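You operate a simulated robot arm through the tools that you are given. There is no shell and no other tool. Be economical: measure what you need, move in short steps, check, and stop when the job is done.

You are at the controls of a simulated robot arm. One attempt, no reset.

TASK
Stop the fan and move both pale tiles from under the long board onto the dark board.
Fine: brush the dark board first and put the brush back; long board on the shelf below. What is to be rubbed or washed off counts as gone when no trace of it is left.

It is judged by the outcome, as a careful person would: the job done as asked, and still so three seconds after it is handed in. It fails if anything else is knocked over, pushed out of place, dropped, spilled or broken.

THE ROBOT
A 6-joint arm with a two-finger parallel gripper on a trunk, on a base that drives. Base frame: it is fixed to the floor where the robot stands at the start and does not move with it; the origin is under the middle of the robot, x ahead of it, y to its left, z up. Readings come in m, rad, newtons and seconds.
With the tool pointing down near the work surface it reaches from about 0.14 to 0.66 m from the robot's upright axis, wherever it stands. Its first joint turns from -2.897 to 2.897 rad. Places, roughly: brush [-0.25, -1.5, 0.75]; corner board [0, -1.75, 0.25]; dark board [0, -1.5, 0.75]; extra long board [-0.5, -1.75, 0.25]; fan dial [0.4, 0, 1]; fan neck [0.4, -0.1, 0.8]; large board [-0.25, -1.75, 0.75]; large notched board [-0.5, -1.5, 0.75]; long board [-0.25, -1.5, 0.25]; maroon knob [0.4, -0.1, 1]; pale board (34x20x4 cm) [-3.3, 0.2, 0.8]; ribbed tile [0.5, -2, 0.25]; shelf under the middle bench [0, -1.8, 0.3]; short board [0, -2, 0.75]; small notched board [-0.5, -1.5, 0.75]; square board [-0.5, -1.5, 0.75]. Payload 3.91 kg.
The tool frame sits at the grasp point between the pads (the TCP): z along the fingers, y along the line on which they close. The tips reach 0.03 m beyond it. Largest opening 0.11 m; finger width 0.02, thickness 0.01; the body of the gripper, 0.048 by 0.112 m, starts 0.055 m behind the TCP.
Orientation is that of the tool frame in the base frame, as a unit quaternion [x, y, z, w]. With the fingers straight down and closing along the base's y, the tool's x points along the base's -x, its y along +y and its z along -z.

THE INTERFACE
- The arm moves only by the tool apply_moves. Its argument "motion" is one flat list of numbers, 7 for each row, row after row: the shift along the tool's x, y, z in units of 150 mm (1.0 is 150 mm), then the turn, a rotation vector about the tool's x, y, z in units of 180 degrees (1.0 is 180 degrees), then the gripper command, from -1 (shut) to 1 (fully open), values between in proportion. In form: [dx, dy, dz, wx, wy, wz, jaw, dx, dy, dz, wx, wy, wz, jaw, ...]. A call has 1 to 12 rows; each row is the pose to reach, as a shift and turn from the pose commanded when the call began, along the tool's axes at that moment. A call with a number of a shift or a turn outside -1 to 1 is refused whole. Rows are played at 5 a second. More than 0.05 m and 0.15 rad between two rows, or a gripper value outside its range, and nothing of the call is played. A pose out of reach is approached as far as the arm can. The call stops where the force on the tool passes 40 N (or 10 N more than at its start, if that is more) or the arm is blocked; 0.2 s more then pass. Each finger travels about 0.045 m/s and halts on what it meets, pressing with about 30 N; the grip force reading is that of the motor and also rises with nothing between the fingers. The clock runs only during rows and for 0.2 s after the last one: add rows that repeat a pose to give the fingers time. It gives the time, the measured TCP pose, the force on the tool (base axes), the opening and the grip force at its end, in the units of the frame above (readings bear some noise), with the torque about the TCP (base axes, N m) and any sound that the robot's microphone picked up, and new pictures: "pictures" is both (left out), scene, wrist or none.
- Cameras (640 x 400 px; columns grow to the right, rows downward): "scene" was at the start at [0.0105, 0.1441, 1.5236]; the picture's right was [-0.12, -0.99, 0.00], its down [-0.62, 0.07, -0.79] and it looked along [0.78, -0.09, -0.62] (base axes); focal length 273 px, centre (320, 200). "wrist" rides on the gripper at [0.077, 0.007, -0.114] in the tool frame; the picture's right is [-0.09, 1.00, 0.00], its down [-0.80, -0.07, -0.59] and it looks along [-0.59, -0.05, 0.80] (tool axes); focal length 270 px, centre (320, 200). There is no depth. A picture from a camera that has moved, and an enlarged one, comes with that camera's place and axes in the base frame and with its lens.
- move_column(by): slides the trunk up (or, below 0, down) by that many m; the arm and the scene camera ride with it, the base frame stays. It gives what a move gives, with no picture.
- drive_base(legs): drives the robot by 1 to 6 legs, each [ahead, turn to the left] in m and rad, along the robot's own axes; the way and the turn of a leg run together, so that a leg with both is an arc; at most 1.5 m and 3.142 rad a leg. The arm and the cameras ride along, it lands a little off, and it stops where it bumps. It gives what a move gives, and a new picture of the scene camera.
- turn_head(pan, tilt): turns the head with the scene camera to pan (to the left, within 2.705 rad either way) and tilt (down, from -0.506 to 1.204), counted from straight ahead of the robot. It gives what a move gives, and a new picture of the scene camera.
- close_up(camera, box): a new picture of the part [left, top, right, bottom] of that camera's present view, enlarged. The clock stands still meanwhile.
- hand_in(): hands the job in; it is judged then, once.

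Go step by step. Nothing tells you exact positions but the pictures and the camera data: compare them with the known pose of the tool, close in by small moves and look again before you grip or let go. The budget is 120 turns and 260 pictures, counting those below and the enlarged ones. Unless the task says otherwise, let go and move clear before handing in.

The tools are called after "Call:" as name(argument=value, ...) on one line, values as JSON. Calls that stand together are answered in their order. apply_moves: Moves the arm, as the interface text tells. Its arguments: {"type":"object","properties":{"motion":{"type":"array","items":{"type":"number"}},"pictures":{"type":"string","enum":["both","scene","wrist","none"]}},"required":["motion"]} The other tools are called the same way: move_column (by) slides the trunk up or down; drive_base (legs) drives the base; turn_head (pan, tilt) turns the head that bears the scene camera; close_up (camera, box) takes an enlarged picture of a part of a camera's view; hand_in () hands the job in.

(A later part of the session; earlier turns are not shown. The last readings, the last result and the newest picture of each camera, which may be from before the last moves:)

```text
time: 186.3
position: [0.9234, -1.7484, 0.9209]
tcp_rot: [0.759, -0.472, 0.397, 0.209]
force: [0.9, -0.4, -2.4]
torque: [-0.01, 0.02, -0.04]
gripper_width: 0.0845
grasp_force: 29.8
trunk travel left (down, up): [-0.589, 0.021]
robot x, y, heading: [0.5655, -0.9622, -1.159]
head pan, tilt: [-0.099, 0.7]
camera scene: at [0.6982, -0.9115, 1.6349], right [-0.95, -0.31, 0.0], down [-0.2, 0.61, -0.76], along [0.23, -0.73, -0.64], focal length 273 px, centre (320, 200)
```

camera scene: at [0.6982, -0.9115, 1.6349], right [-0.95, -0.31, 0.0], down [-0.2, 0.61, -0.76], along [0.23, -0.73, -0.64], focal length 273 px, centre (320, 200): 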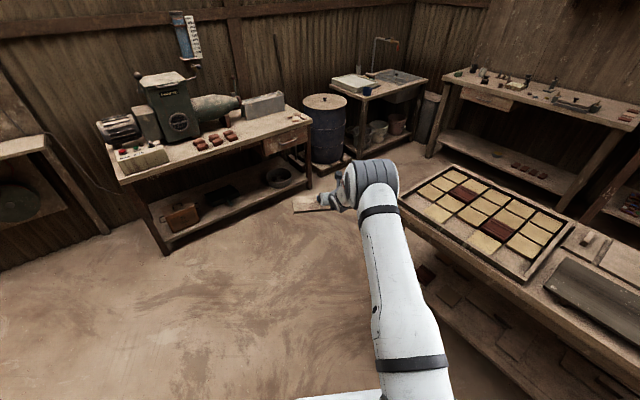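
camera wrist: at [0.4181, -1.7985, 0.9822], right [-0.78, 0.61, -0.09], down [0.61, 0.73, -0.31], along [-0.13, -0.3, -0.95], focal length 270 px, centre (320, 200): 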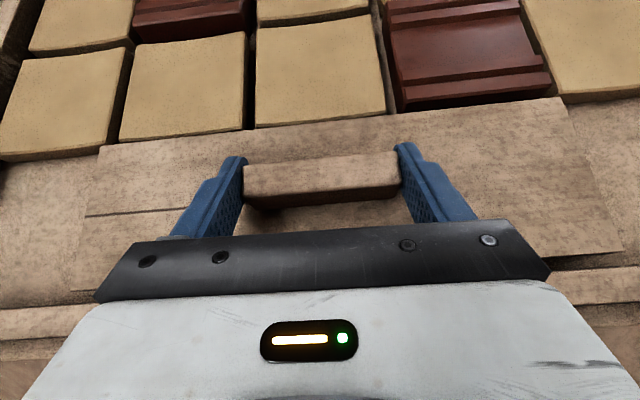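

Spurious stop again; continue turning in single pieces.

Call:
drive_base(legs=[[0, -0.4]])

Call:
drive_base(legs=[[0, -0.4]])

```text
time: 187.9
position: [0.5884, -1.8265, 0.9208]
tcp_rot: [0.65, -0.613, 0.348, 0.283]
force: [0.1, 0.1, -3.1]
torque: [0.03, 0.05, -0.03]
gripper_width: 0.0849
grasp_force: 30.2
trunk travel left (down, up): [-0.589, 0.021]
robot x, y, heading: [0.5903, -0.9586, -1.555]
head pan, tilt: [-0.099, 0.7]
camera scene: at [0.7287, -0.9676, 1.6349], right [-1.0, 0.08, 0.0], down [0.05, 0.64, -0.76], along [-0.06, -0.76, -0.64], focal length 273 px, centre (320, 200)
```

scene: 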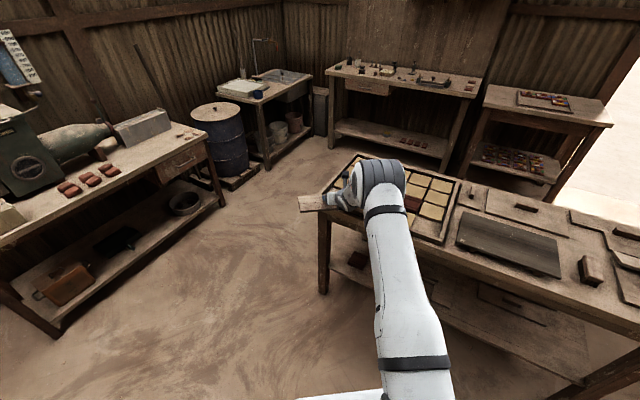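

```text
time: 189.5
position: [0.2541, -1.7648, 0.9211]
tcp_rot: [-0.518, 0.729, -0.285, -0.345]
force: [-0.2, 0.1, -3.6]
torque: [0.03, 0.0, -0.04]
gripper_width: 0.0847
grasp_force: 30.0
trunk travel left (down, up): [-0.589, 0.021]
robot x, y, heading: [0.606, -0.9744, -1.956]
head pan, tilt: [-0.099, 0.7]
camera scene: at [0.7342, -1.0346, 1.6349], right [-0.89, 0.46, 0.0], down [0.3, 0.57, -0.76], along [-0.35, -0.68, -0.64], focal length 273 px, centre (320, 200)
```

scene: 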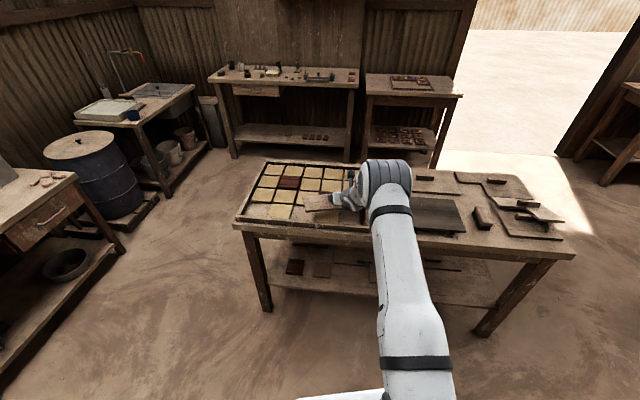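

Reverse (which also shifts me right), then square up.

Call:
drive_base(legs=[[-0.15, 0], [-0.15, 0]])

Call:
drive_base(legs=[[0, -0.225]])

```text
time: 191.6
position: [0.3384, -1.5786, 0.9202]
tcp_rot: [-0.522, 0.725, -0.287, -0.344]
force: [0.0, 0.2, -2.0]
torque: [0.07, 0.01, 0.02]
gripper_width: 0.0847
grasp_force: 29.4
trunk travel left (down, up): [-0.589, 0.021]
robot x, y, heading: [0.6812, -0.7873, -1.928]
head pan, tilt: [-0.099, 0.7]
stopped in leg 2: the robot was blocked; the commanded pose is now the measured one
camera scene: at [0.8102, -0.8421, 1.635], right [-0.9, 0.44, 0.0], down [0.28, 0.58, -0.77], along [-0.34, -0.69, -0.64], focal length 273 px, centre (320, 200)
```

scene: 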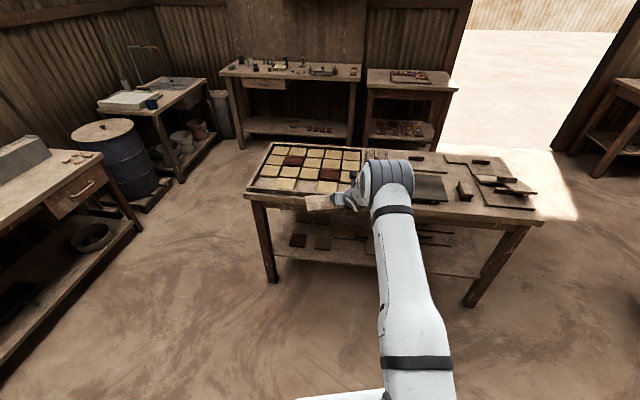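

```text
time: 192.5
position: [0.2962, -1.5671, 0.9186]
tcp_rot: [-0.503, 0.741, -0.277, -0.349]
force: [-0.1, 0.2, -3.1]
torque: [0.02, 0.01, 0.01]
gripper_width: 0.0848
grasp_force: 30.1
trunk travel left (down, up): [-0.589, 0.021]
robot x, y, heading: [0.6811, -0.7933, -1.966]
head pan, tilt: [-0.099, 0.7]
stopped in leg 1: the robot was blocked; the commanded pose is now the measured one
camera scene: at [0.8087, -0.8557, 1.6349], right [-0.88, 0.47, 0.0], down [0.31, 0.57, -0.76], along [-0.36, -0.67, -0.64], focal length 273 px, centre (320, 200)
```

scene: 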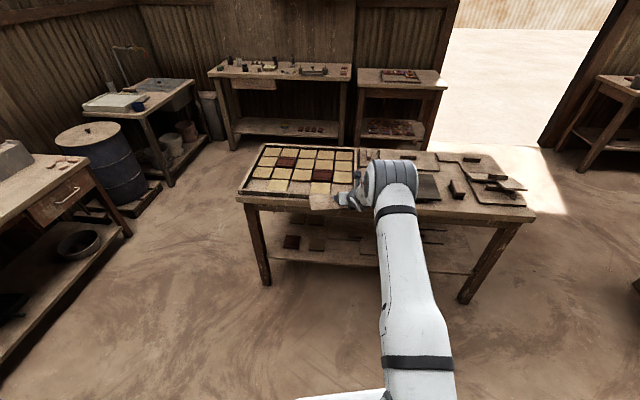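

There may be a real obstacle behind here, so I'll stay forward of it. Retract the arm 14 cm, then drive slightly forward and finish the turn.

Call:
apply_moves(motion=[-0.14, 0, -0.186, 0, 0, 0, -1, -0.28, 0, -0.372, 0, 0, 0, -1, -0.42, 0, -0.558, 0, 0, 0, -1, -0.564, 0, -0.744, 0, 0, 0, -1, -0.564, 0, -0.744, 0, 0, 0, -1], pictures="none")

Call:
drive_base(legs=[[0.13, 0]])

Call:
drive_base(legs=[[0, -0.3]])

```text
time: 193.7
position: [0.3416, -1.434, 0.9179]
tcp_rot: [-0.503, 0.74, -0.278, -0.35]
force: [-0.8, -1.0, -2.6]
torque: [0.04, -0.01, 0.03]
gripper_width: 0.0849
grasp_force: 30.1
trunk travel left (down, up): [-0.589, 0.021]
robot x, y, heading: [0.6838, -0.7947, -1.965]
head pan, tilt: [-0.099, 0.7]
```

```text
time: 195.0
position: [0.2914, -1.5551, 0.9175]
tcp_rot: [-0.503, 0.74, -0.278, -0.349]
force: [-0.1, 0.0, -2.7]
torque: [-0.01, -0.02, -0.01]
gripper_width: 0.0847
grasp_force: 29.7
trunk travel left (down, up): [-0.589, 0.021]
robot x, y, heading: [0.6303, -0.9141, -1.962]
head pan, tilt: [-0.099, 0.7]
camera scene: at [0.7576, -0.9774, 1.6349], right [-0.88, 0.47, 0.0], down [0.31, 0.57, -0.76], along [-0.36, -0.67, -0.65], focal length 273 px, centre (320, 200)
```

scene: 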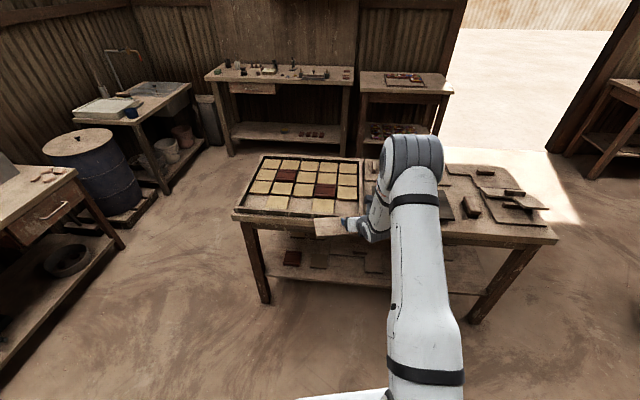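

```text
time: 196.4
position: [0.1189, -1.4262, 0.9198]
tcp_rot: [-0.388, 0.806, -0.223, -0.387]
force: [-0.1, 0.6, -2.6]
torque: [0.0, 0.04, 0.01]
gripper_width: 0.0848
grasp_force: 30.0
trunk travel left (down, up): [-0.589, 0.021]
robot x, y, heading: [0.6376, -0.9229, -2.256]
head pan, tilt: [-0.099, 0.7]
camera scene: at [0.7461, -1.0175, 1.6349], right [-0.71, 0.71, 0.0], down [0.45, 0.46, -0.77], along [-0.54, -0.54, -0.64], focal length 273 px, centre (320, 200)
```

scene: 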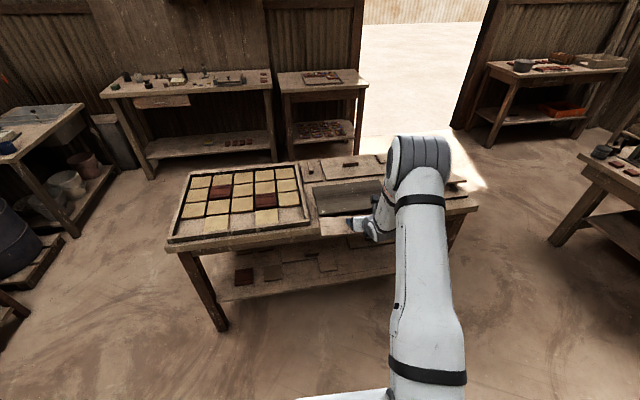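

Facing the bench squarely now, board just in front of it. Lower the trunk by 0.5 m.

Call:
move_column(by=-0.4)

Call:
move_column(by=-0.09)

Call:
turn_head(pan=0.1, tilt=0.55)

Call:
close_up(camera="wrist", box=[0, 0, 640, 400])

```text
time: 200.2
position: [0.12, -1.427, 0.5176]
tcp_rot: [-0.388, 0.806, -0.223, -0.388]
force: [0.4, 0.6, -3.1]
torque: [0.05, 0.02, -0.01]
gripper_width: 0.085
grasp_force: 30.4
trunk travel left (down, up): [-0.189, 0.421]
robot x, y, heading: [0.6425, -0.9218, -2.254]
head pan, tilt: [-0.099, 0.7]
```

```text
time: 201.5
position: [0.1198, -1.426, 0.4278]
tcp_rot: [-0.388, 0.806, -0.223, -0.387]
force: [1.2, -0.4, -2.9]
torque: [0.05, 0.01, -0.01]
gripper_width: 0.0847
grasp_force: 30.2
trunk travel left (down, up): [-0.099, 0.511]
robot x, y, heading: [0.641, -0.9236, -2.259]
head pan, tilt: [-0.099, 0.7]
```

```text
time: 202.2
position: [0.1205, -1.4272, 0.4279]
tcp_rot: [-0.388, 0.806, -0.223, -0.387]
force: [0.4, -0.6, -2.9]
torque: [0.0, -0.03, 0.03]
gripper_width: 0.0848
grasp_force: 29.6
trunk travel left (down, up): [-0.099, 0.511]
robot x, y, heading: [0.6434, -0.9259, -2.255]
head pan, tilt: [0.099, 0.55]
camera scene: at [0.7562, -1.0327, 1.158], right [-0.83, 0.55, 0.0], down [0.29, 0.44, -0.85], along [-0.47, -0.71, -0.52], focal length 273 px, centre (320, 200)
```

scene: 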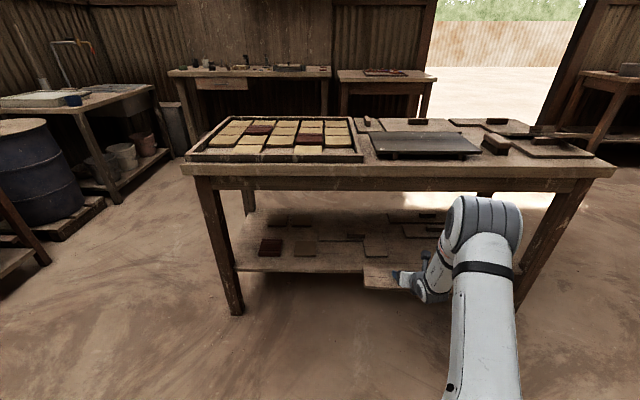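

```text
1.00 times, centred on (320, 200) of wrist
camera zoom: at [0.1358, -1.3801, 0.5586], right [-0.76, 0.64, -0.13], down [0.65, 0.71, -0.28], along [-0.09, -0.29, -0.95], focal length 270 px, centre (320, 200)
```

zoom: 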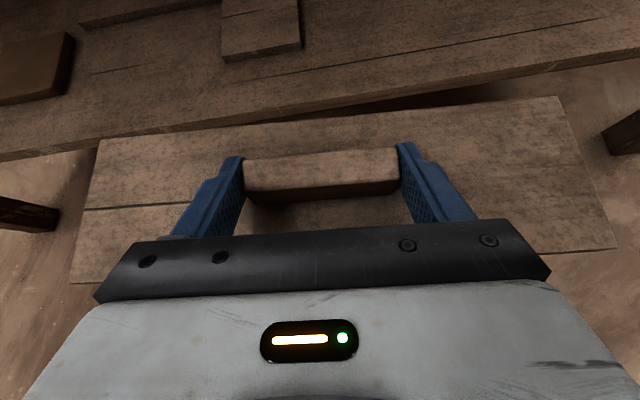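

Clear of the shelf height (about 8 cm above). Drive 0.2 m in under the bench.

Call:
drive_base(legs=[[0.2, 0]])

Call:
apply_moves(motion=[0, 0.2, 0, 0, 0.003, -0.005, -1, 0, 0.4, 0, 0, 0.006, -0.01, -1, 0, 0.6, 0, 0, 0.0092, -0.0166, -1, 0, 0.8, 0, 0, 0.0092, -0.0166, -1, 0, 0.97, 0, 0, 0.0092, -0.0166, -1, 0, 0.97, 0, 0, 0.0092, -0.0166, -1], pictures="both")

```text
time: 203.8
position: [-0.0053, -1.5824, 0.428]
tcp_rot: [-0.388, 0.806, -0.223, -0.387]
force: [-1.5, 0.0, -1.7]
torque: [0.05, 0.0, 0.0]
gripper_width: 0.0849
grasp_force: 30.2
trunk travel left (down, up): [-0.099, 0.511]
robot x, y, heading: [0.5165, -1.0795, -2.249]
head pan, tilt: [0.099, 0.55]
camera scene: at [0.6302, -1.1878, 1.158], right [-0.83, 0.55, 0.0], down [0.29, 0.44, -0.85], along [-0.47, -0.71, -0.52], focal length 273 px, centre (320, 200)
```

scene: 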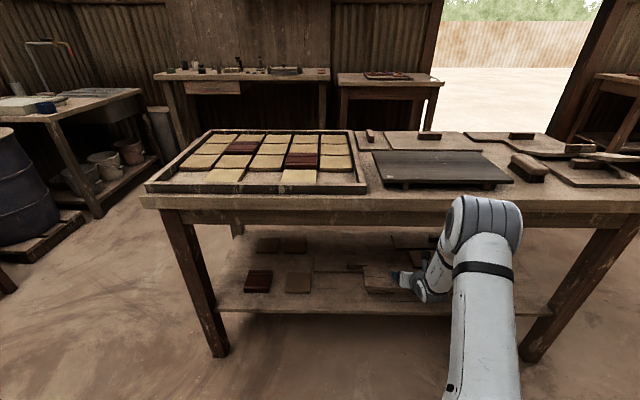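

```text
time: 205.2
position: [-0.1216, -1.4936, 0.4215]
tcp_rot: [-0.406, 0.79, -0.218, -0.405]
force: [-0.2, -0.6, -3.3]
torque: [0.04, -0.06, 0.0]
gripper_width: 0.0847
grasp_force: 29.7
trunk travel left (down, up): [-0.099, 0.511]
robot x, y, heading: [0.5113, -1.0769, -2.255]
head pan, tilt: [0.099, 0.55]
camera scene: at [0.6301, -1.1877, 1.158], right [-0.83, 0.55, 0.0], down [0.29, 0.44, -0.85], along [-0.47, -0.71, -0.52], focal length 273 px, centre (320, 200)
camera wrist: at [-0.1013, -1.4472, 0.5508], right [-0.78, 0.61, -0.09], down [0.61, 0.73, -0.31], along [-0.12, -0.3, -0.95], focal length 270 px, centre (320, 200)
```

scene: 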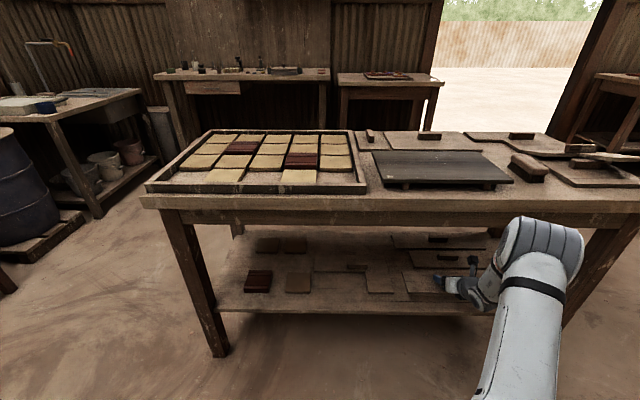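
wrist: 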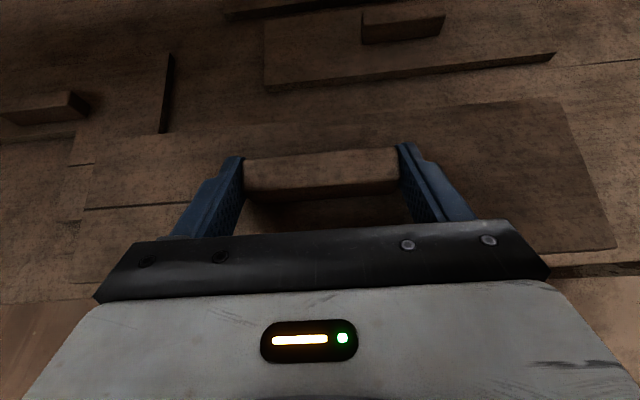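

The tray now shows the two uncovered pale tiles in its front row (columns 2 and 4). I'll shift the board slightly right and forward, and lower it toward the free shelf strip.

Call:
apply_moves(motion=[0.115, 0.2, 0.164, 0, 0, 0, -1, 0, 0.2, 0.245, 0, 0, 0, -1, -0.11, 0.2, 0.32, 0, 0, 0, -1, -0.213, 0.2, 0.393, 0, 0, 0, -1, -0.213, 0.2, 0.393, 0, 0, 0, -1], pictures="wrist")

Call:
close_up(camera="scene", box=[320, 220, 520, 330])

```text
time: 206.4
position: [-0.164, -1.504, 0.3601]
tcp_rot: [-0.406, 0.79, -0.218, -0.404]
force: [0.3, -0.4, -2.6]
torque: [0.01, -0.01, 0.0]
gripper_width: 0.0847
grasp_force: 29.9
trunk travel left (down, up): [-0.099, 0.511]
robot x, y, heading: [0.5135, -1.0808, -2.255]
head pan, tilt: [0.099, 0.55]
camera wrist: at [-0.1422, -1.4566, 0.4895], right [-0.78, 0.61, -0.09], down [0.61, 0.73, -0.31], along [-0.13, -0.3, -0.95], focal length 270 px, centre (320, 200)
```

wrist: 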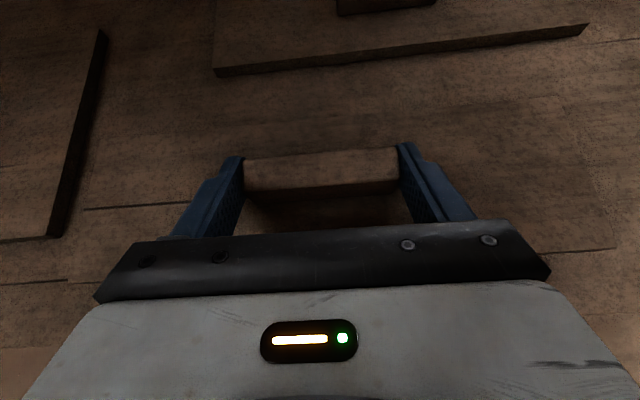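

```text
3.20 times, centred on (420, 275) of scene
camera zoom: at [0.63, -1.1877, 1.158], right [-0.83, 0.55, 0.0], down [0.29, 0.44, -0.85], along [-0.47, -0.71, -0.52], focal length 873 px, centre (0, -40)
```

zoom: 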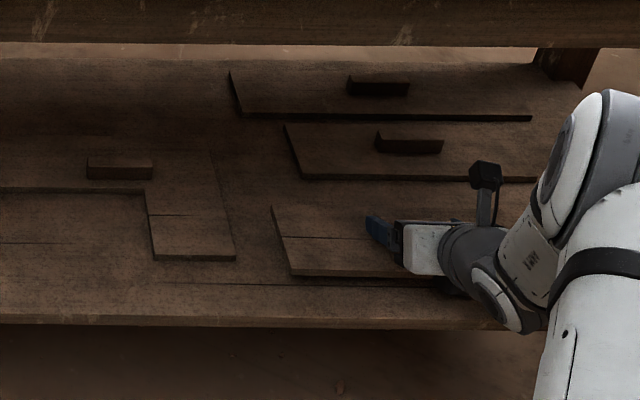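

Nearly down. Lower in small steps until contact.

Call:
apply_moves(motion=[-0.04, 0, 0.028, 0, 0, 0, -1, -0.075, 0, 0.053, 0, 0, 0, -1, -0.1, 0, 0.07, 0, 0, 0, -1, -0.115, 0, 0.08, 0, 0, 0, -1], pictures="none")

```text
time: 207.4
position: [-0.1628, -1.5025, 0.3409]
tcp_rot: [-0.406, 0.79, -0.218, -0.405]
force: [1.6, 0.4, 3.5]
torque: [0.58, 0.49, -0.19]
gripper_width: 0.0848
grasp_force: 30.0
trunk travel left (down, up): [-0.099, 0.511]
robot x, y, heading: [0.5166, -1.0759, -2.25]
head pan, tilt: [0.099, 0.55]
```

Contact is felt. One more millimetre, then release, rise and withdraw.

Call:
apply_moves(motion=[-0.007, 0, 0.005, 0, 0, 0, -1, -0.007, 0, 0.005, 0, 0, 0, 0.8, -0.007, 0, 0.005, 0, 0, 0, 0.8, -0.007, 0, 0.005, 0, 0, 0, 0.8, 0.1, 0, -0.07, 0, 0, 0, 0.8, 0.25, 0, -0.17, 0, 0, 0, 0.8, 0.35, 0, -0.24, 0, 0, 0, 0.8, 0.3, 0, -0.4, 0, 0, 0, 0.8], pictures="both")

Call:
close_up(camera="scene", box=[320, 220, 520, 330])

```text
time: 209.2
position: [-0.1505, -1.4838, 0.4089]
tcp_rot: [-0.406, 0.79, -0.218, -0.404]
force: [-0.2, 0.6, -0.8]
torque: [-0.02, 0.01, -0.01]
gripper_width: 0.0993
grasp_force: 0.1
trunk travel left (down, up): [-0.099, 0.511]
robot x, y, heading: [0.5134, -1.0739, -2.254]
head pan, tilt: [0.099, 0.55]
camera scene: at [0.6301, -1.1877, 1.158], right [-0.83, 0.55, 0.0], down [0.29, 0.44, -0.85], along [-0.47, -0.71, -0.52], focal length 273 px, centre (320, 200)
camera wrist: at [-0.1291, -1.437, 0.5381], right [-0.78, 0.61, -0.09], down [0.61, 0.73, -0.31], along [-0.12, -0.3, -0.95], focal length 270 px, centre (320, 200)
```

scene: 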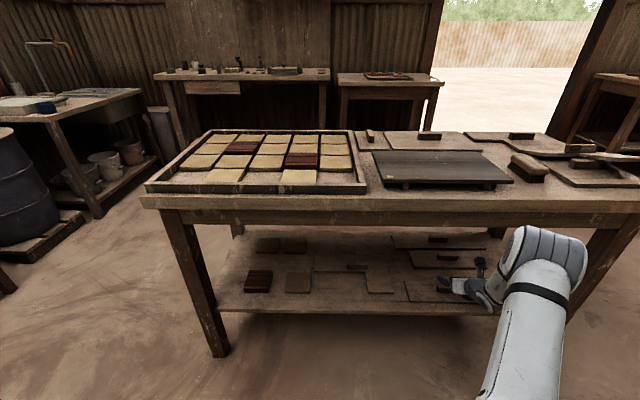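
wrist: 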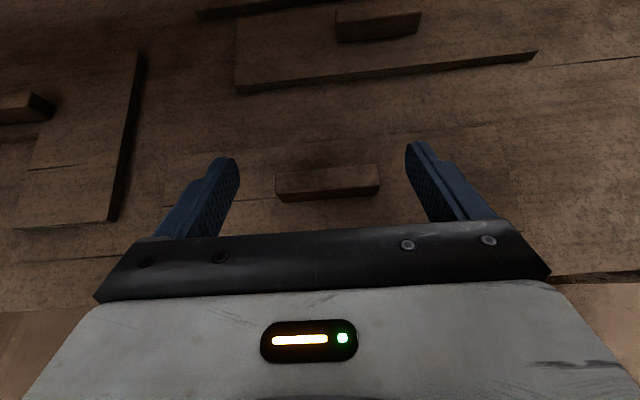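

```text
3.20 times, centred on (420, 275) of scene
camera zoom: at [0.6301, -1.1877, 1.158], right [-0.83, 0.55, 0.0], down [0.29, 0.44, -0.85], along [-0.47, -0.71, -0.52], focal length 873 px, centre (0, -40)
```

zoom: 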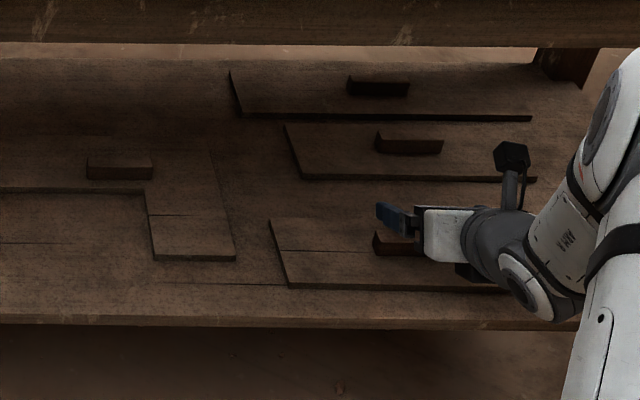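

The long board now lies neatly on the shelf. Back out, raise the trunk, and return the tool to pointing down.

Call:
drive_base(legs=[[-0.2, 0]])

Call:
move_column(by=0.38)

Call:
apply_moves(motion=[-0.03, 0, -0.12, 0, -0.0437, 0, 0.8, -0.06, 0, -0.24, 0, -0.0874, 0, 0.8, -0.1, 0, -0.37, 0, -0.1311, 0, 0.8, -0.14, 0, -0.5, 0, -0.1748, 0, 0.8, -0.18, 0, -0.64, 0, -0.2185, 0, 0.8, -0.22, 0, -0.8, 0, -0.2622, 0, 0.8, -0.263, 0, -0.956, 0, -0.3056, 0, 0.8, -0.263, 0, -0.956, 0, -0.3056, 0, 0.8], pictures="none")

```text
time: 210.8
position: [-0.0234, -1.3256, 0.4092]
tcp_rot: [-0.406, 0.79, -0.219, -0.404]
force: [0.2, 0.9, 0.0]
torque: [0.01, -0.02, 0.02]
gripper_width: 0.0992
grasp_force: 0.1
trunk travel left (down, up): [-0.099, 0.511]
robot x, y, heading: [0.6413, -0.9197, -2.259]
head pan, tilt: [0.099, 0.55]
camera scene: at [0.7576, -1.0308, 1.158], right [-0.83, 0.55, 0.0], down [0.29, 0.44, -0.85], along [-0.47, -0.71, -0.52], focal length 273 px, centre (320, 200)
```

scene: 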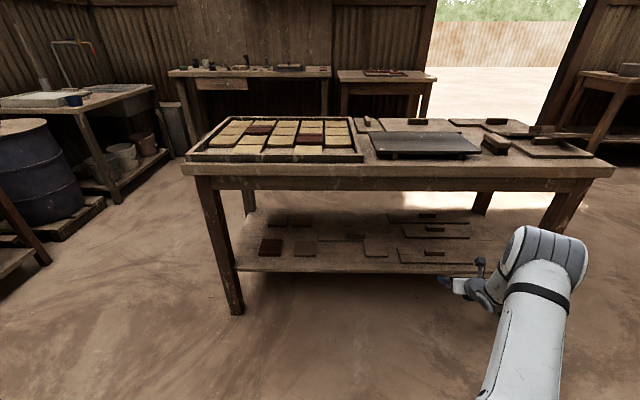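

```text
time: 214.4
position: [-0.0238, -1.3258, 0.7885]
tcp_rot: [-0.405, 0.79, -0.218, -0.405]
force: [-0.4, -0.1, 0.0]
torque: [0.0, 0.03, -0.01]
gripper_width: 0.0992
grasp_force: 0.0
trunk travel left (down, up): [-0.479, 0.131]
robot x, y, heading: [0.6424, -0.9212, -2.256]
head pan, tilt: [0.099, 0.55]
```

```text
time: 216.2
position: [0.0559, -1.2102, 0.8406]
tcp_rot: [-0.459, 0.888, -0.006, 0.005]
force: [-0.2, -0.3, 0.7]
torque: [0.03, -0.03, 0.01]
gripper_width: 0.0993
grasp_force: 0.2
trunk travel left (down, up): [-0.479, 0.131]
robot x, y, heading: [0.6437, -0.9226, -2.249]
head pan, tilt: [0.099, 0.55]
```

Tool is down again. Raise it, then drive to a stance in front between tray and dark board.

Call:
apply_moves(motion=[0, 0, -0.3, 0, 0, 0, 0.8, 0, -0.15, -0.6, 0, 0, 0, 0.8, -0.2, -0.35, -0.8, 0, 0, 0, 0.8, -0.4, -0.55, -0.93, 0, 0, 0, 0.8, -0.6, -0.75, -0.93, 0, 0, 0, 0.8, -0.7, -0.95, -0.93, 0, 0, 0, 0.8], pictures="none")

Call:
drive_base(legs=[[0, 0.337]])

Call:
drive_base(legs=[[0.25, 0], [0.25, 0]])

```text
refused: row 2 steps farther than a row can; nothing moved
```

```text
time: 217.7
position: [0.1882, -1.3864, 0.8408]
tcp_rot: [-0.603, 0.798, -0.005, 0.006]
force: [-0.2, 0.2, 0.6]
torque: [-0.04, 0.0, 0.0]
gripper_width: 0.099
grasp_force: 0.0
trunk travel left (down, up): [-0.479, 0.131]
robot x, y, heading: [0.6315, -0.9145, -1.929]
head pan, tilt: [0.099, 0.55]
camera scene: at [0.7748, -0.98, 1.538], right [-0.97, 0.25, 0.0], down [0.13, 0.51, -0.85], along [-0.21, -0.83, -0.52], focal length 273 px, centre (320, 200)
```

scene: 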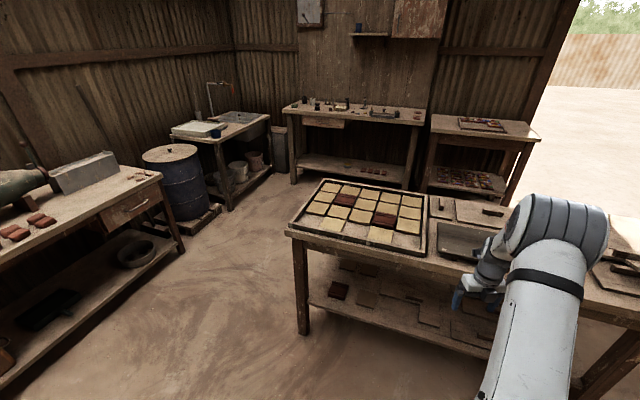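

```text
time: 220.4
position: [0.0558, -1.7313, 0.8395]
tcp_rot: [-0.604, 0.797, -0.002, 0.012]
force: [-6.7, 5.9, 3.1]
torque: [0.12, 0.06, 0.14]
gripper_width: 0.0947
grasp_force: 0.0
trunk travel left (down, up): [-0.479, 0.131]
robot x, y, heading: [0.5046, -1.2687, -1.922]
head pan, tilt: [0.099, 0.55]
stopped in leg 2: the force on the tool passed its limit (the readings are from after the stop); the commanded pose is now the measured one
camera scene: at [0.6455, -1.3296, 1.5381], right [-0.97, 0.25, 0.0], down [0.13, 0.51, -0.85], along [-0.21, -0.83, -0.52], focal length 273 px, centre (320, 200)
```

scene: 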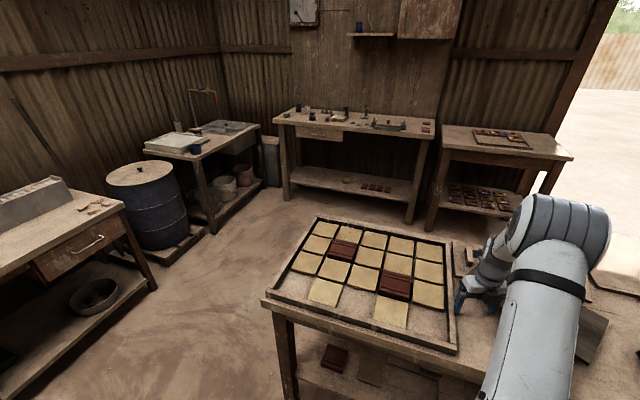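

The arm move was refused, so I drove with the gripper too low and it touched something. Raise it straight up and inspect.

Call:
apply_moves(motion=[0, 0, -0.15, 0, 0, 0, 0.7, 0, 0, -0.4, 0, 0, 0, 0.7, 0, 0, -0.7, 0, 0, 0, 0.7, 0, 0, -0.95, 0, 0, 0, 0.7], pictures="wrist")

Call:
turn_head(pan=-0.3, tilt=0.85)

```text
time: 221.4
position: [0.0564, -1.7328, 0.9823]
tcp_rot: [-0.606, 0.796, -0.001, 0.012]
force: [0.1, -0.5, 0.1]
torque: [0.01, 0.0, -0.04]
gripper_width: 0.0936
grasp_force: 0.1
trunk travel left (down, up): [-0.479, 0.131]
robot x, y, heading: [0.5004, -1.2623, -1.926]
head pan, tilt: [0.099, 0.55]
camera wrist: at [0.0273, -1.8056, 1.0958], right [-0.94, 0.35, -0.02], down [0.27, 0.75, 0.61], along [0.23, 0.57, -0.79], focal length 270 px, centre (320, 200)
```

wrist: 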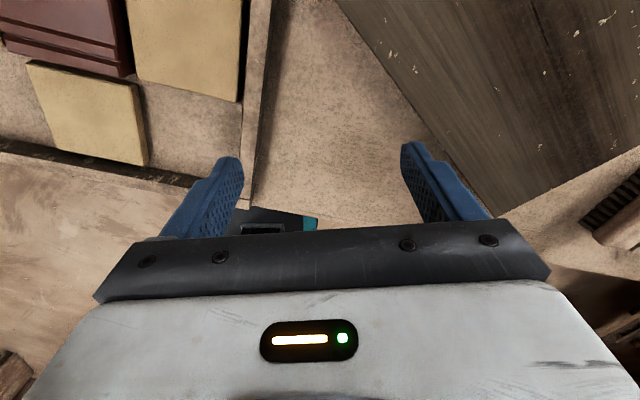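

```text
time: 222.3
position: [0.0562, -1.7346, 0.9818]
tcp_rot: [-0.605, 0.796, -0.002, 0.012]
force: [0.3, 0.0, -0.1]
torque: [0.02, -0.04, 0.02]
gripper_width: 0.0935
grasp_force: 0.1
trunk travel left (down, up): [-0.479, 0.131]
robot x, y, heading: [0.5051, -1.2648, -1.925]
head pan, tilt: [-0.3, 0.85]
camera scene: at [0.6213, -1.3059, 1.5127], right [-0.79, 0.61, 0.0], down [0.46, 0.6, -0.66], along [-0.4, -0.52, -0.75], focal length 273 px, centre (320, 200)
```

scene: 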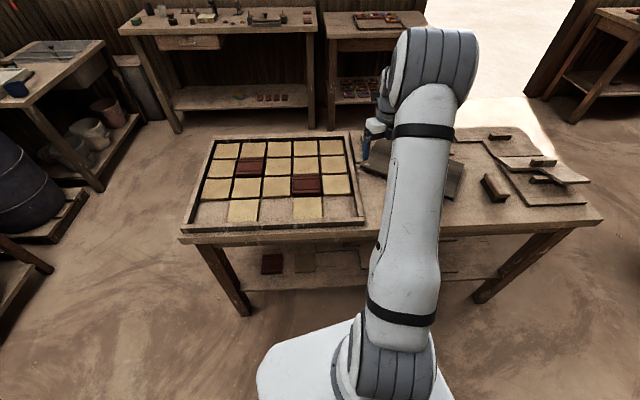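

The dark board has been swung out of place. I'll move the arm aside to see exactly how it lies.

Call:
apply_moves(motion=[-0.2, -0.2, 0, 0, 0, 0, 0.7, -0.4, -0.4, 0, 0, 0, 0, 0.7, -0.6, -0.6, 0, 0, 0, 0, 0.7, -0.8, -0.8, 0, 0, 0, 0, 0.7, -0.95, -0.95, 0, 0, 0, 0, 0.7], pictures="scene")

Call:
close_up(camera="scene", box=[340, 110, 600, 260])

```text
time: 223.5
position: [0.2311, -1.6338, 0.9886]
tcp_rot: [-0.606, 0.795, -0.002, 0.012]
force: [0.6, -1.0, -0.1]
torque: [0.0, -0.01, -0.01]
gripper_width: 0.0934
grasp_force: 0.1
trunk travel left (down, up): [-0.479, 0.131]
robot x, y, heading: [0.5019, -1.2633, -1.924]
head pan, tilt: [-0.3, 0.85]
camera scene: at [0.6217, -1.3054, 1.5126], right [-0.79, 0.61, 0.0], down [0.46, 0.6, -0.66], along [-0.4, -0.52, -0.75], focal length 273 px, centre (320, 200)
```

scene: 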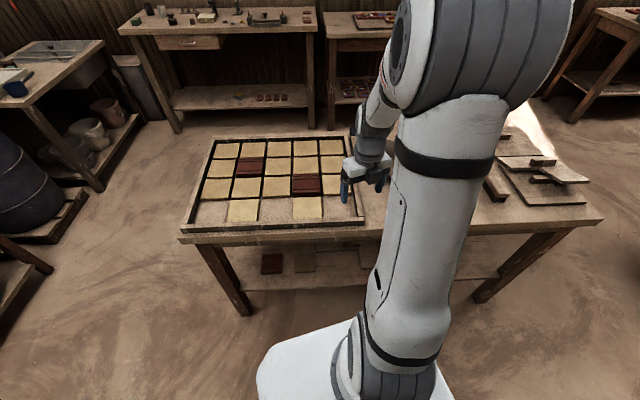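

```text
2.46 times, centred on (470, 185) of scene
camera zoom: at [0.6217, -1.3054, 1.5126], right [-0.79, 0.61, 0.0], down [0.46, 0.6, -0.66], along [-0.4, -0.52, -0.75], focal length 672 px, centre (-49, 237)
```

zoom: 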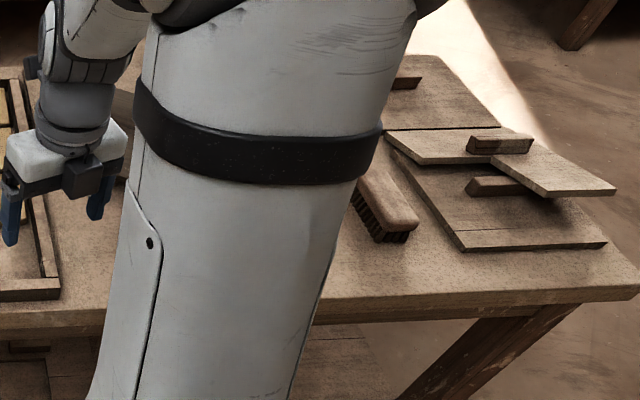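

Call:
drive_base(legs=[[0, -0.26]])

Call:
apply_moves(motion=[0, -0.3, 0, 0, 0, 0, 0.7, 0, -0.6, 0, 0, 0, 0, 0.7, 0, -0.9, 0, 0, 0, 0, 0.7], pictures="wrist")

Call:
turn_head(pan=0.15, tilt=0.9)

```text
time: 224.8
position: [0.1428, -1.5518, 0.9883]
tcp_rot: [-0.496, 0.868, -0.003, 0.012]
force: [0.1, -1.3, -0.9]
torque: [0.02, 0.01, 0.04]
gripper_width: 0.0939
grasp_force: 0.0
trunk travel left (down, up): [-0.479, 0.131]
robot x, y, heading: [0.5051, -1.2707, -2.176]
head pan, tilt: [-0.3, 0.85]
camera scene: at [0.6097, -1.338, 1.5127], right [-0.62, 0.79, 0.0], down [0.59, 0.46, -0.66], along [-0.52, -0.41, -0.75], focal length 273 px, centre (320, 200)
```

scene: 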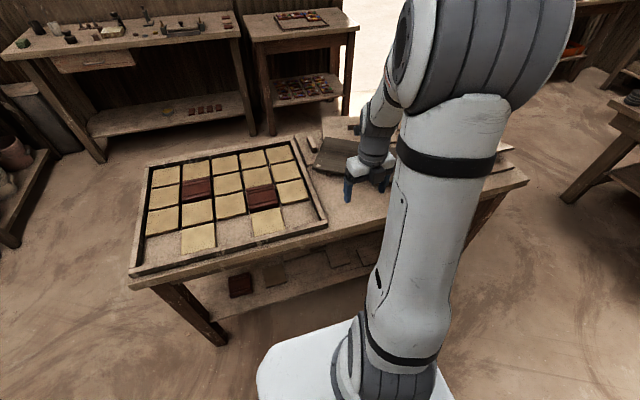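

```text
time: 225.6
position: [0.2576, -1.6186, 0.9938]
tcp_rot: [-0.499, 0.867, -0.007, 0.014]
force: [-0.1, -0.3, -0.4]
torque: [-0.05, 0.0, 0.0]
gripper_width: 0.0931
grasp_force: 0.0
trunk travel left (down, up): [-0.479, 0.131]
robot x, y, heading: [0.5046, -1.2675, -2.18]
head pan, tilt: [-0.3, 0.85]
camera wrist: at [0.2098, -1.6806, 1.1067], right [-0.82, 0.58, -0.03], down [0.44, 0.66, 0.61], along [0.37, 0.49, -0.79], focal length 270 px, centre (320, 200)
```

wrist: 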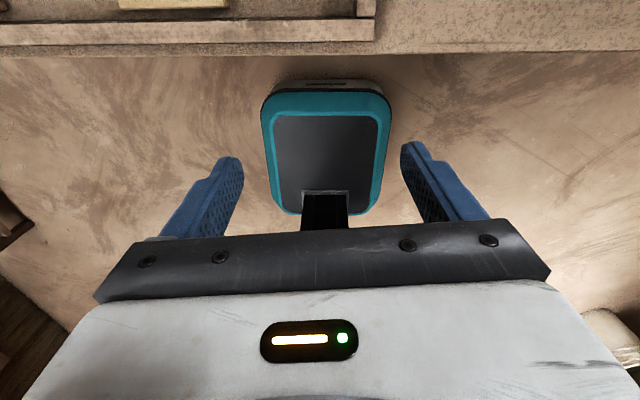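

```text
time: 226.5
position: [0.2571, -1.6199, 0.9932]
tcp_rot: [-0.499, 0.867, -0.008, 0.015]
force: [1.2, 0.1, -0.3]
torque: [-0.01, -0.02, -0.03]
gripper_width: 0.0938
grasp_force: 0.0
trunk travel left (down, up): [-0.479, 0.131]
robot x, y, heading: [0.5034, -1.2668, -2.172]
head pan, tilt: [0.15, 0.901]
camera scene: at [0.6389, -1.3565, 1.5087], right [-0.9, 0.44, 0.0], down [0.34, 0.7, -0.62], along [-0.27, -0.56, -0.78], focal length 273 px, centre (320, 200)
```

scene: 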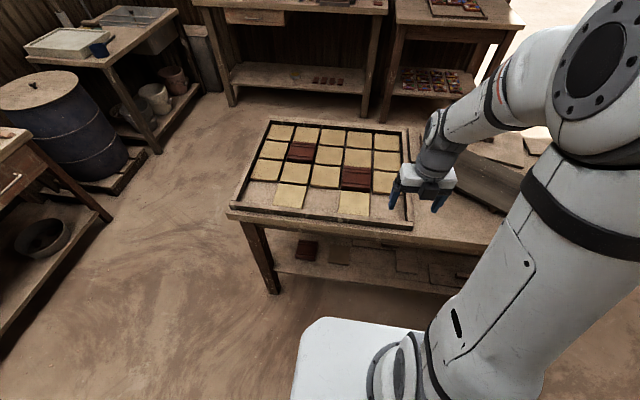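

My arm blocks the view; I'll swing the gripper to the right at safe height, then look.

Call:
apply_moves(motion=[0, 0.3, -0.1, 0, 0, 0, 0.7, 0, 0.6, -0.2, 0, 0, 0, 0.7, 0, 0.9, -0.3, 0, 0, 0, 0.7, 0, 1, -0.3, 0, 0, 0, 0.7], pictures="none")

Call:
apply_moves(motion=[0, 0.3, -0.1, 0, 0, 0, 0.7, 0, 0.6, -0.2, 0, 0, 0, 0.7, 0, 0.9, -0.3, 0, 0, 0, 0.7, 0, 1, -0.3, 0, 0, 0, 0.7], pictures="none")

Call:
apply_moves(motion=[0, 0.3, 0, 0, 0, 0, 0.7, 0, 0.6, 0, 0, 0, 0, 0.7, 0, 0.9, 0, 0, 0, 0, 0.7, 0, 1, 0, 0, 0, 0, 0.7], pictures="none")

Call:
turn_head(pan=-0.15, tilt=0.9)

```text
time: 227.5
position: [0.1269, -1.5441, 1.0356]
tcp_rot: [-0.496, 0.868, -0.002, 0.012]
force: [-0.7, 0.8, -0.8]
torque: [-0.02, -0.01, 0.02]
gripper_width: 0.0937
grasp_force: 0.1
trunk travel left (down, up): [-0.479, 0.131]
robot x, y, heading: [0.5028, -1.2691, -2.177]
head pan, tilt: [0.15, 0.901]
```

```text
time: 228.5
position: [-0.0045, -1.4689, 1.0783]
tcp_rot: [-0.496, 0.868, -0.004, 0.013]
force: [0.3, 0.3, 1.0]
torque: [0.01, -0.01, -0.03]
gripper_width: 0.0934
grasp_force: 0.0
trunk travel left (down, up): [-0.479, 0.131]
robot x, y, heading: [0.5068, -1.2668, -2.18]
head pan, tilt: [0.15, 0.901]
```

```text
time: 229.5
position: [-0.1333, -1.3918, 1.0742]
tcp_rot: [-0.497, 0.868, -0.003, 0.012]
force: [0.4, -0.3, -0.5]
torque: [0.01, 0.0, 0.0]
gripper_width: 0.0937
grasp_force: 0.1
trunk travel left (down, up): [-0.479, 0.131]
robot x, y, heading: [0.5099, -1.2655, -2.179]
head pan, tilt: [0.15, 0.901]
```

```text
time: 230.3
position: [-0.1316, -1.3923, 1.0724]
tcp_rot: [-0.496, 0.868, -0.004, 0.012]
force: [-0.4, -0.7, 0.5]
torque: [0.0, 0.0, -0.01]
gripper_width: 0.0934
grasp_force: 0.0
trunk travel left (down, up): [-0.479, 0.131]
robot x, y, heading: [0.5036, -1.2654, -2.177]
head pan, tilt: [-0.15, 0.901]
camera scene: at [0.6203, -1.3437, 1.5087], right [-0.73, 0.68, 0.0], down [0.54, 0.57, -0.62], along [-0.43, -0.45, -0.78], focal length 273 px, centre (320, 200)
```

scene: 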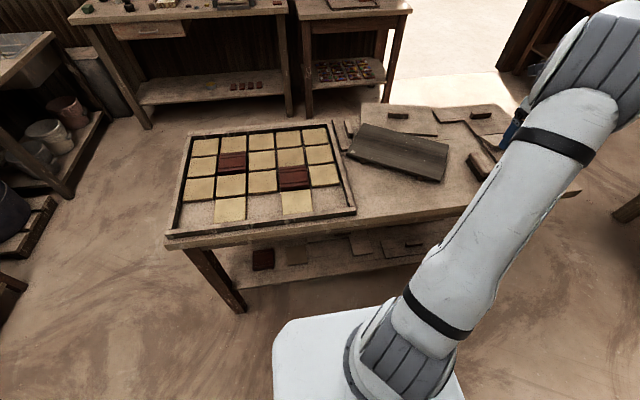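

Call:
close_up(camera="scene", box=[320, 90, 520, 215])

```text
3.20 times, centred on (420, 152) of scene
camera zoom: at [0.6203, -1.3437, 1.5087], right [-0.73, 0.68, 0.0], down [0.54, 0.57, -0.62], along [-0.43, -0.45, -0.78], focal length 873 px, centre (0, 352)
```

zoom: 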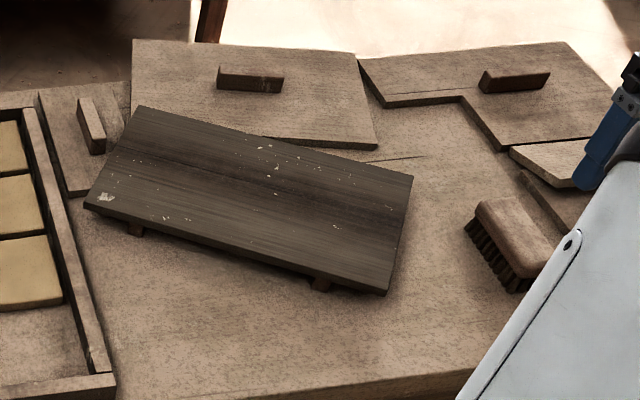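

The dark board's left end has swung back about 20 cm, and it has turned the large board behind it a bit; both need restoring. I'll move closer, reach over its back edge with closed, forward-pitched fingers, and pull it back.

Call:
drive_base(legs=[[0.15, 0]])

Call:
apply_moves(motion=[0.25, -0.17, 0.1, 0, 0, 0, -1, 0.5, -0.34, 0.2, 0, 0, 0, -1, 0.7, -0.5, 0.3, 0, 0, 0, -1, 0.908, -0.605, 0.4, 0, 0, 0, -1], pictures="none")

Call:
apply_moves(motion=[0.25, -0.17, 0.05, 0, 0.0417, 0, -1, 0.5, -0.34, 0.1, 0, 0.0834, 0, -1, 0.7, -0.5, 0.2, 0, 0.125, 0, -1, 0.908, -0.605, 0.3, 0, 0.1667, 0, -1, 0.908, -0.605, 0.4, 0, 0.1667, 0, -1], pictures="wrist")

Call:
turn_head(pan=-0.1, tilt=0.95)

```text
time: 231.6
position: [-0.2149, -1.514, 1.072]
tcp_rot: [-0.497, 0.867, -0.003, 0.012]
force: [0.0, 0.3, 0.1]
torque: [-0.01, 0.0, 0.02]
gripper_width: 0.0932
grasp_force: 0.1
trunk travel left (down, up): [-0.479, 0.131]
robot x, y, heading: [0.4246, -1.3875, -2.175]
head pan, tilt: [-0.15, 0.901]
camera scene: at [0.5375, -1.4632, 1.5087], right [-0.73, 0.68, 0.0], down [0.54, 0.57, -0.62], along [-0.42, -0.45, -0.78], focal length 273 px, centre (320, 200)
```

scene: 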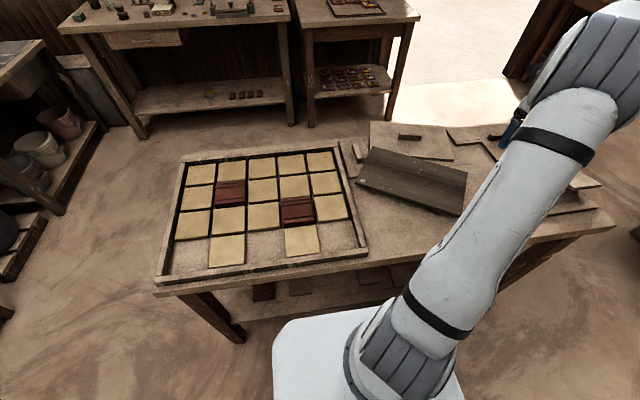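

```text
time: 232.6
position: [-0.2022, -1.6763, 1.0096]
tcp_rot: [-0.497, 0.868, -0.002, 0.013]
force: [0.6, 0.5, 0.5]
torque: [0.01, -0.02, -0.02]
gripper_width: 0.0048
grasp_force: 0.0
trunk travel left (down, up): [-0.479, 0.131]
robot x, y, heading: [0.4237, -1.3902, -2.177]
head pan, tilt: [-0.15, 0.901]
```

```text
time: 233.8
position: [-0.1918, -1.8394, 0.9516]
tcp_rot: [-0.48, 0.841, -0.132, -0.212]
force: [0.6, 0.3, -0.2]
torque: [0.0, 0.02, 0.0]
gripper_width: 0.0001
grasp_force: 30.0
trunk travel left (down, up): [-0.479, 0.131]
robot x, y, heading: [0.4278, -1.3853, -2.178]
head pan, tilt: [-0.15, 0.901]
camera wrist: at [-0.2053, -1.8433, 1.0889], right [-0.82, 0.57, -0.06], down [0.56, 0.82, 0.13], along [0.13, 0.08, -0.99], focal length 270 px, centre (320, 200)
```

wrist: 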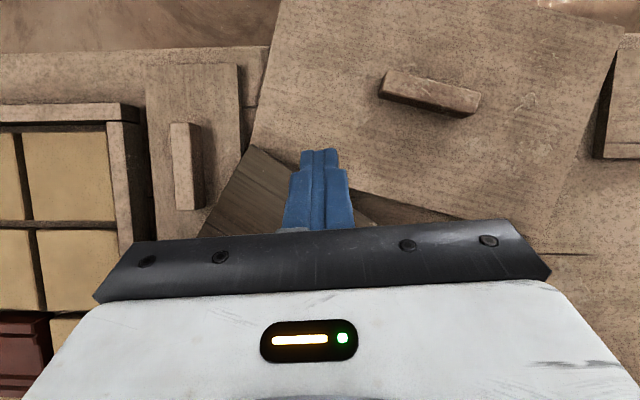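

```text
time: 234.5
position: [-0.1911, -1.8386, 0.9515]
tcp_rot: [-0.479, 0.841, -0.132, -0.213]
force: [-0.5, -0.7, -0.1]
torque: [0.0, 0.01, 0.0]
gripper_width: 0.0
grasp_force: 29.7
trunk travel left (down, up): [-0.479, 0.131]
robot x, y, heading: [0.4242, -1.387, -2.178]
head pan, tilt: [-0.099, 0.949]
camera scene: at [0.5426, -1.4631, 1.5051], right [-0.76, 0.65, 0.0], down [0.53, 0.62, -0.58], along [-0.38, -0.44, -0.81], focal length 273 px, centre (320, 200)
```

scene: 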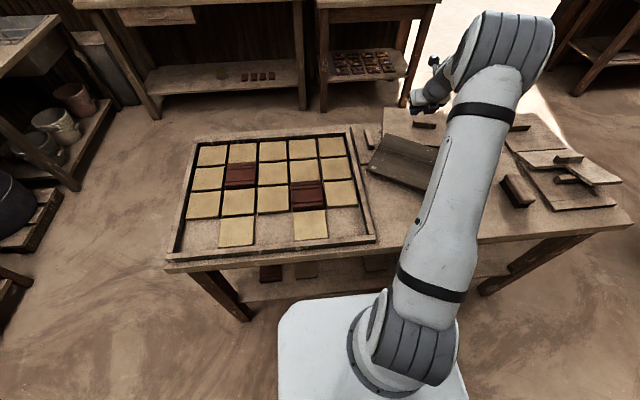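

Call:
close_up(camera="wrist", box=[140, 60, 520, 250])

```text
1.68 times, centred on (330, 155) of wrist
camera zoom: at [-0.2055, -1.843, 1.0895], right [-0.82, 0.57, -0.06], down [0.56, 0.82, 0.13], along [0.13, 0.08, -0.99], focal length 455 px, centre (303, 276)
```

zoom: 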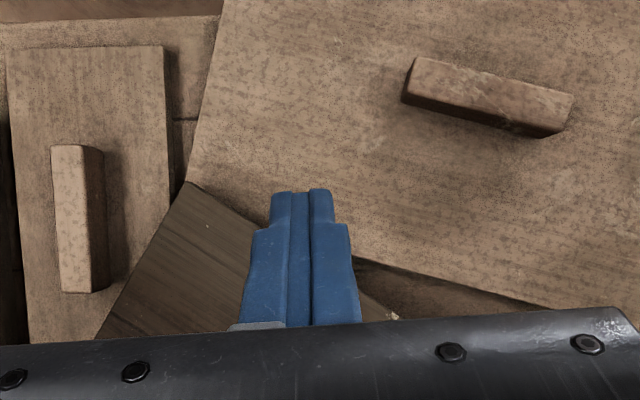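

Now I see it clearly: the dark board's back-left corner lies over the large board's corner; the short board hasn't turned. Put the fingertips just behind its back edge near that corner, then pull it toward its old place.

Call:
apply_moves(motion=[-0.06, -0.07, 0.15, 0, 0, 0, -1, -0.1, -0.137, 0.3, 0, 0, 0, -1, -0.16, -0.137, 0.48, 0, 0, 0, -1, -0.21, -0.137, 0.63, 0, 0, 0, -1, -0.259, -0.137, 0.768, 0, 0, 0, -1], pictures="wrist")

```text
time: 235.8
position: [-0.1856, -1.8701, 0.8439]
tcp_rot: [-0.479, 0.839, -0.132, -0.224]
force: [-0.1, -0.7, 17.4]
torque: [-0.11, 0.09, 0.16]
gripper_width: 0.0001
grasp_force: 30.1
trunk travel left (down, up): [-0.479, 0.131]
robot x, y, heading: [0.4251, -1.3856, -2.173]
head pan, tilt: [-0.099, 0.949]
stopped in row 5: the force on the tool passed its limit (the readings are from after the stop); the commanded pose is now the measured one
camera wrist: at [-0.1969, -1.8729, 0.9809], right [-0.82, 0.57, -0.05], down [0.56, 0.82, 0.11], along [0.11, 0.06, -0.99], focal length 270 px, centre (320, 200)
```

wrist: 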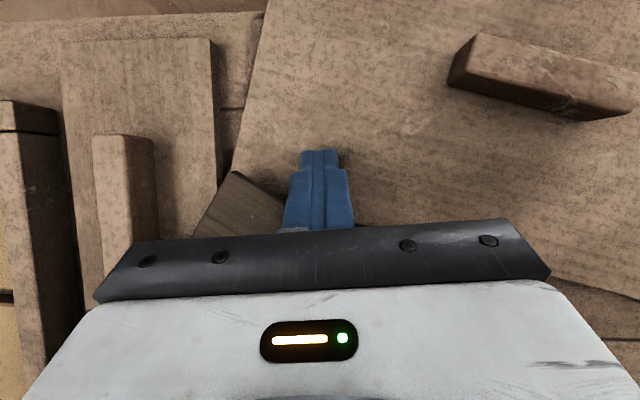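

The tips are resting on the large board just behind the dark board's edge. Lift 3 mm and pull toward the old position.

Call:
apply_moves(motion=[0.01, 0, -0.017, 0, 0, 0, -1, -0.12, -0.1, -0.086, 0, 0, 0, -1, -0.27, -0.21, -0.163, 0, 0, 0, -1, -0.42, -0.32, -0.24, 0, 0, 0, -1, -0.57, -0.44, -0.32, 0, 0, 0, -1, -0.72, -0.55, -0.405, 0, 0, 0, -1, -0.87, -0.66, -0.48, 0, 0, 0, -1, -0.943, -0.716, -0.532, 0, 0, 0, -1], pictures="both")

```text
time: 237.3
position: [-0.0483, -1.7977, 0.8397]
tcp_rot: [-0.473, 0.842, -0.127, -0.224]
force: [-8.1, 12.0, 5.5]
torque: [0.23, 0.23, -0.07]
gripper_width: 0.0
grasp_force: 29.9
trunk travel left (down, up): [-0.479, 0.131]
robot x, y, heading: [0.4269, -1.3837, -2.178]
head pan, tilt: [-0.099, 0.949]
stopped in row 7: the force on the tool passed its limit (the readings are from after the stop); the commanded pose is now the measured one
camera scene: at [0.5425, -1.4628, 1.5047], right [-0.76, 0.65, 0.0], down [0.53, 0.62, -0.58], along [-0.38, -0.44, -0.81], focal length 273 px, centre (320, 200)
camera wrist: at [-0.059, -1.8009, 0.9786], right [-0.81, 0.58, -0.05], down [0.57, 0.81, 0.12], along [0.11, 0.07, -0.99], focal length 270 px, centre (320, 200)
```

scene: 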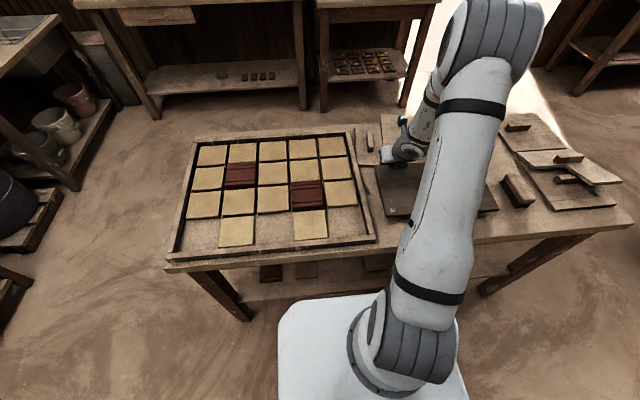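
wrist: 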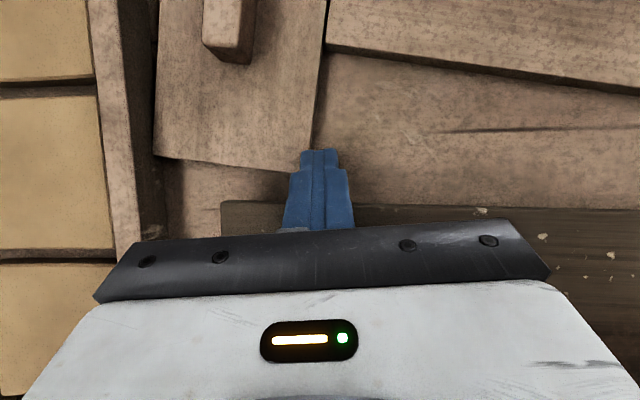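

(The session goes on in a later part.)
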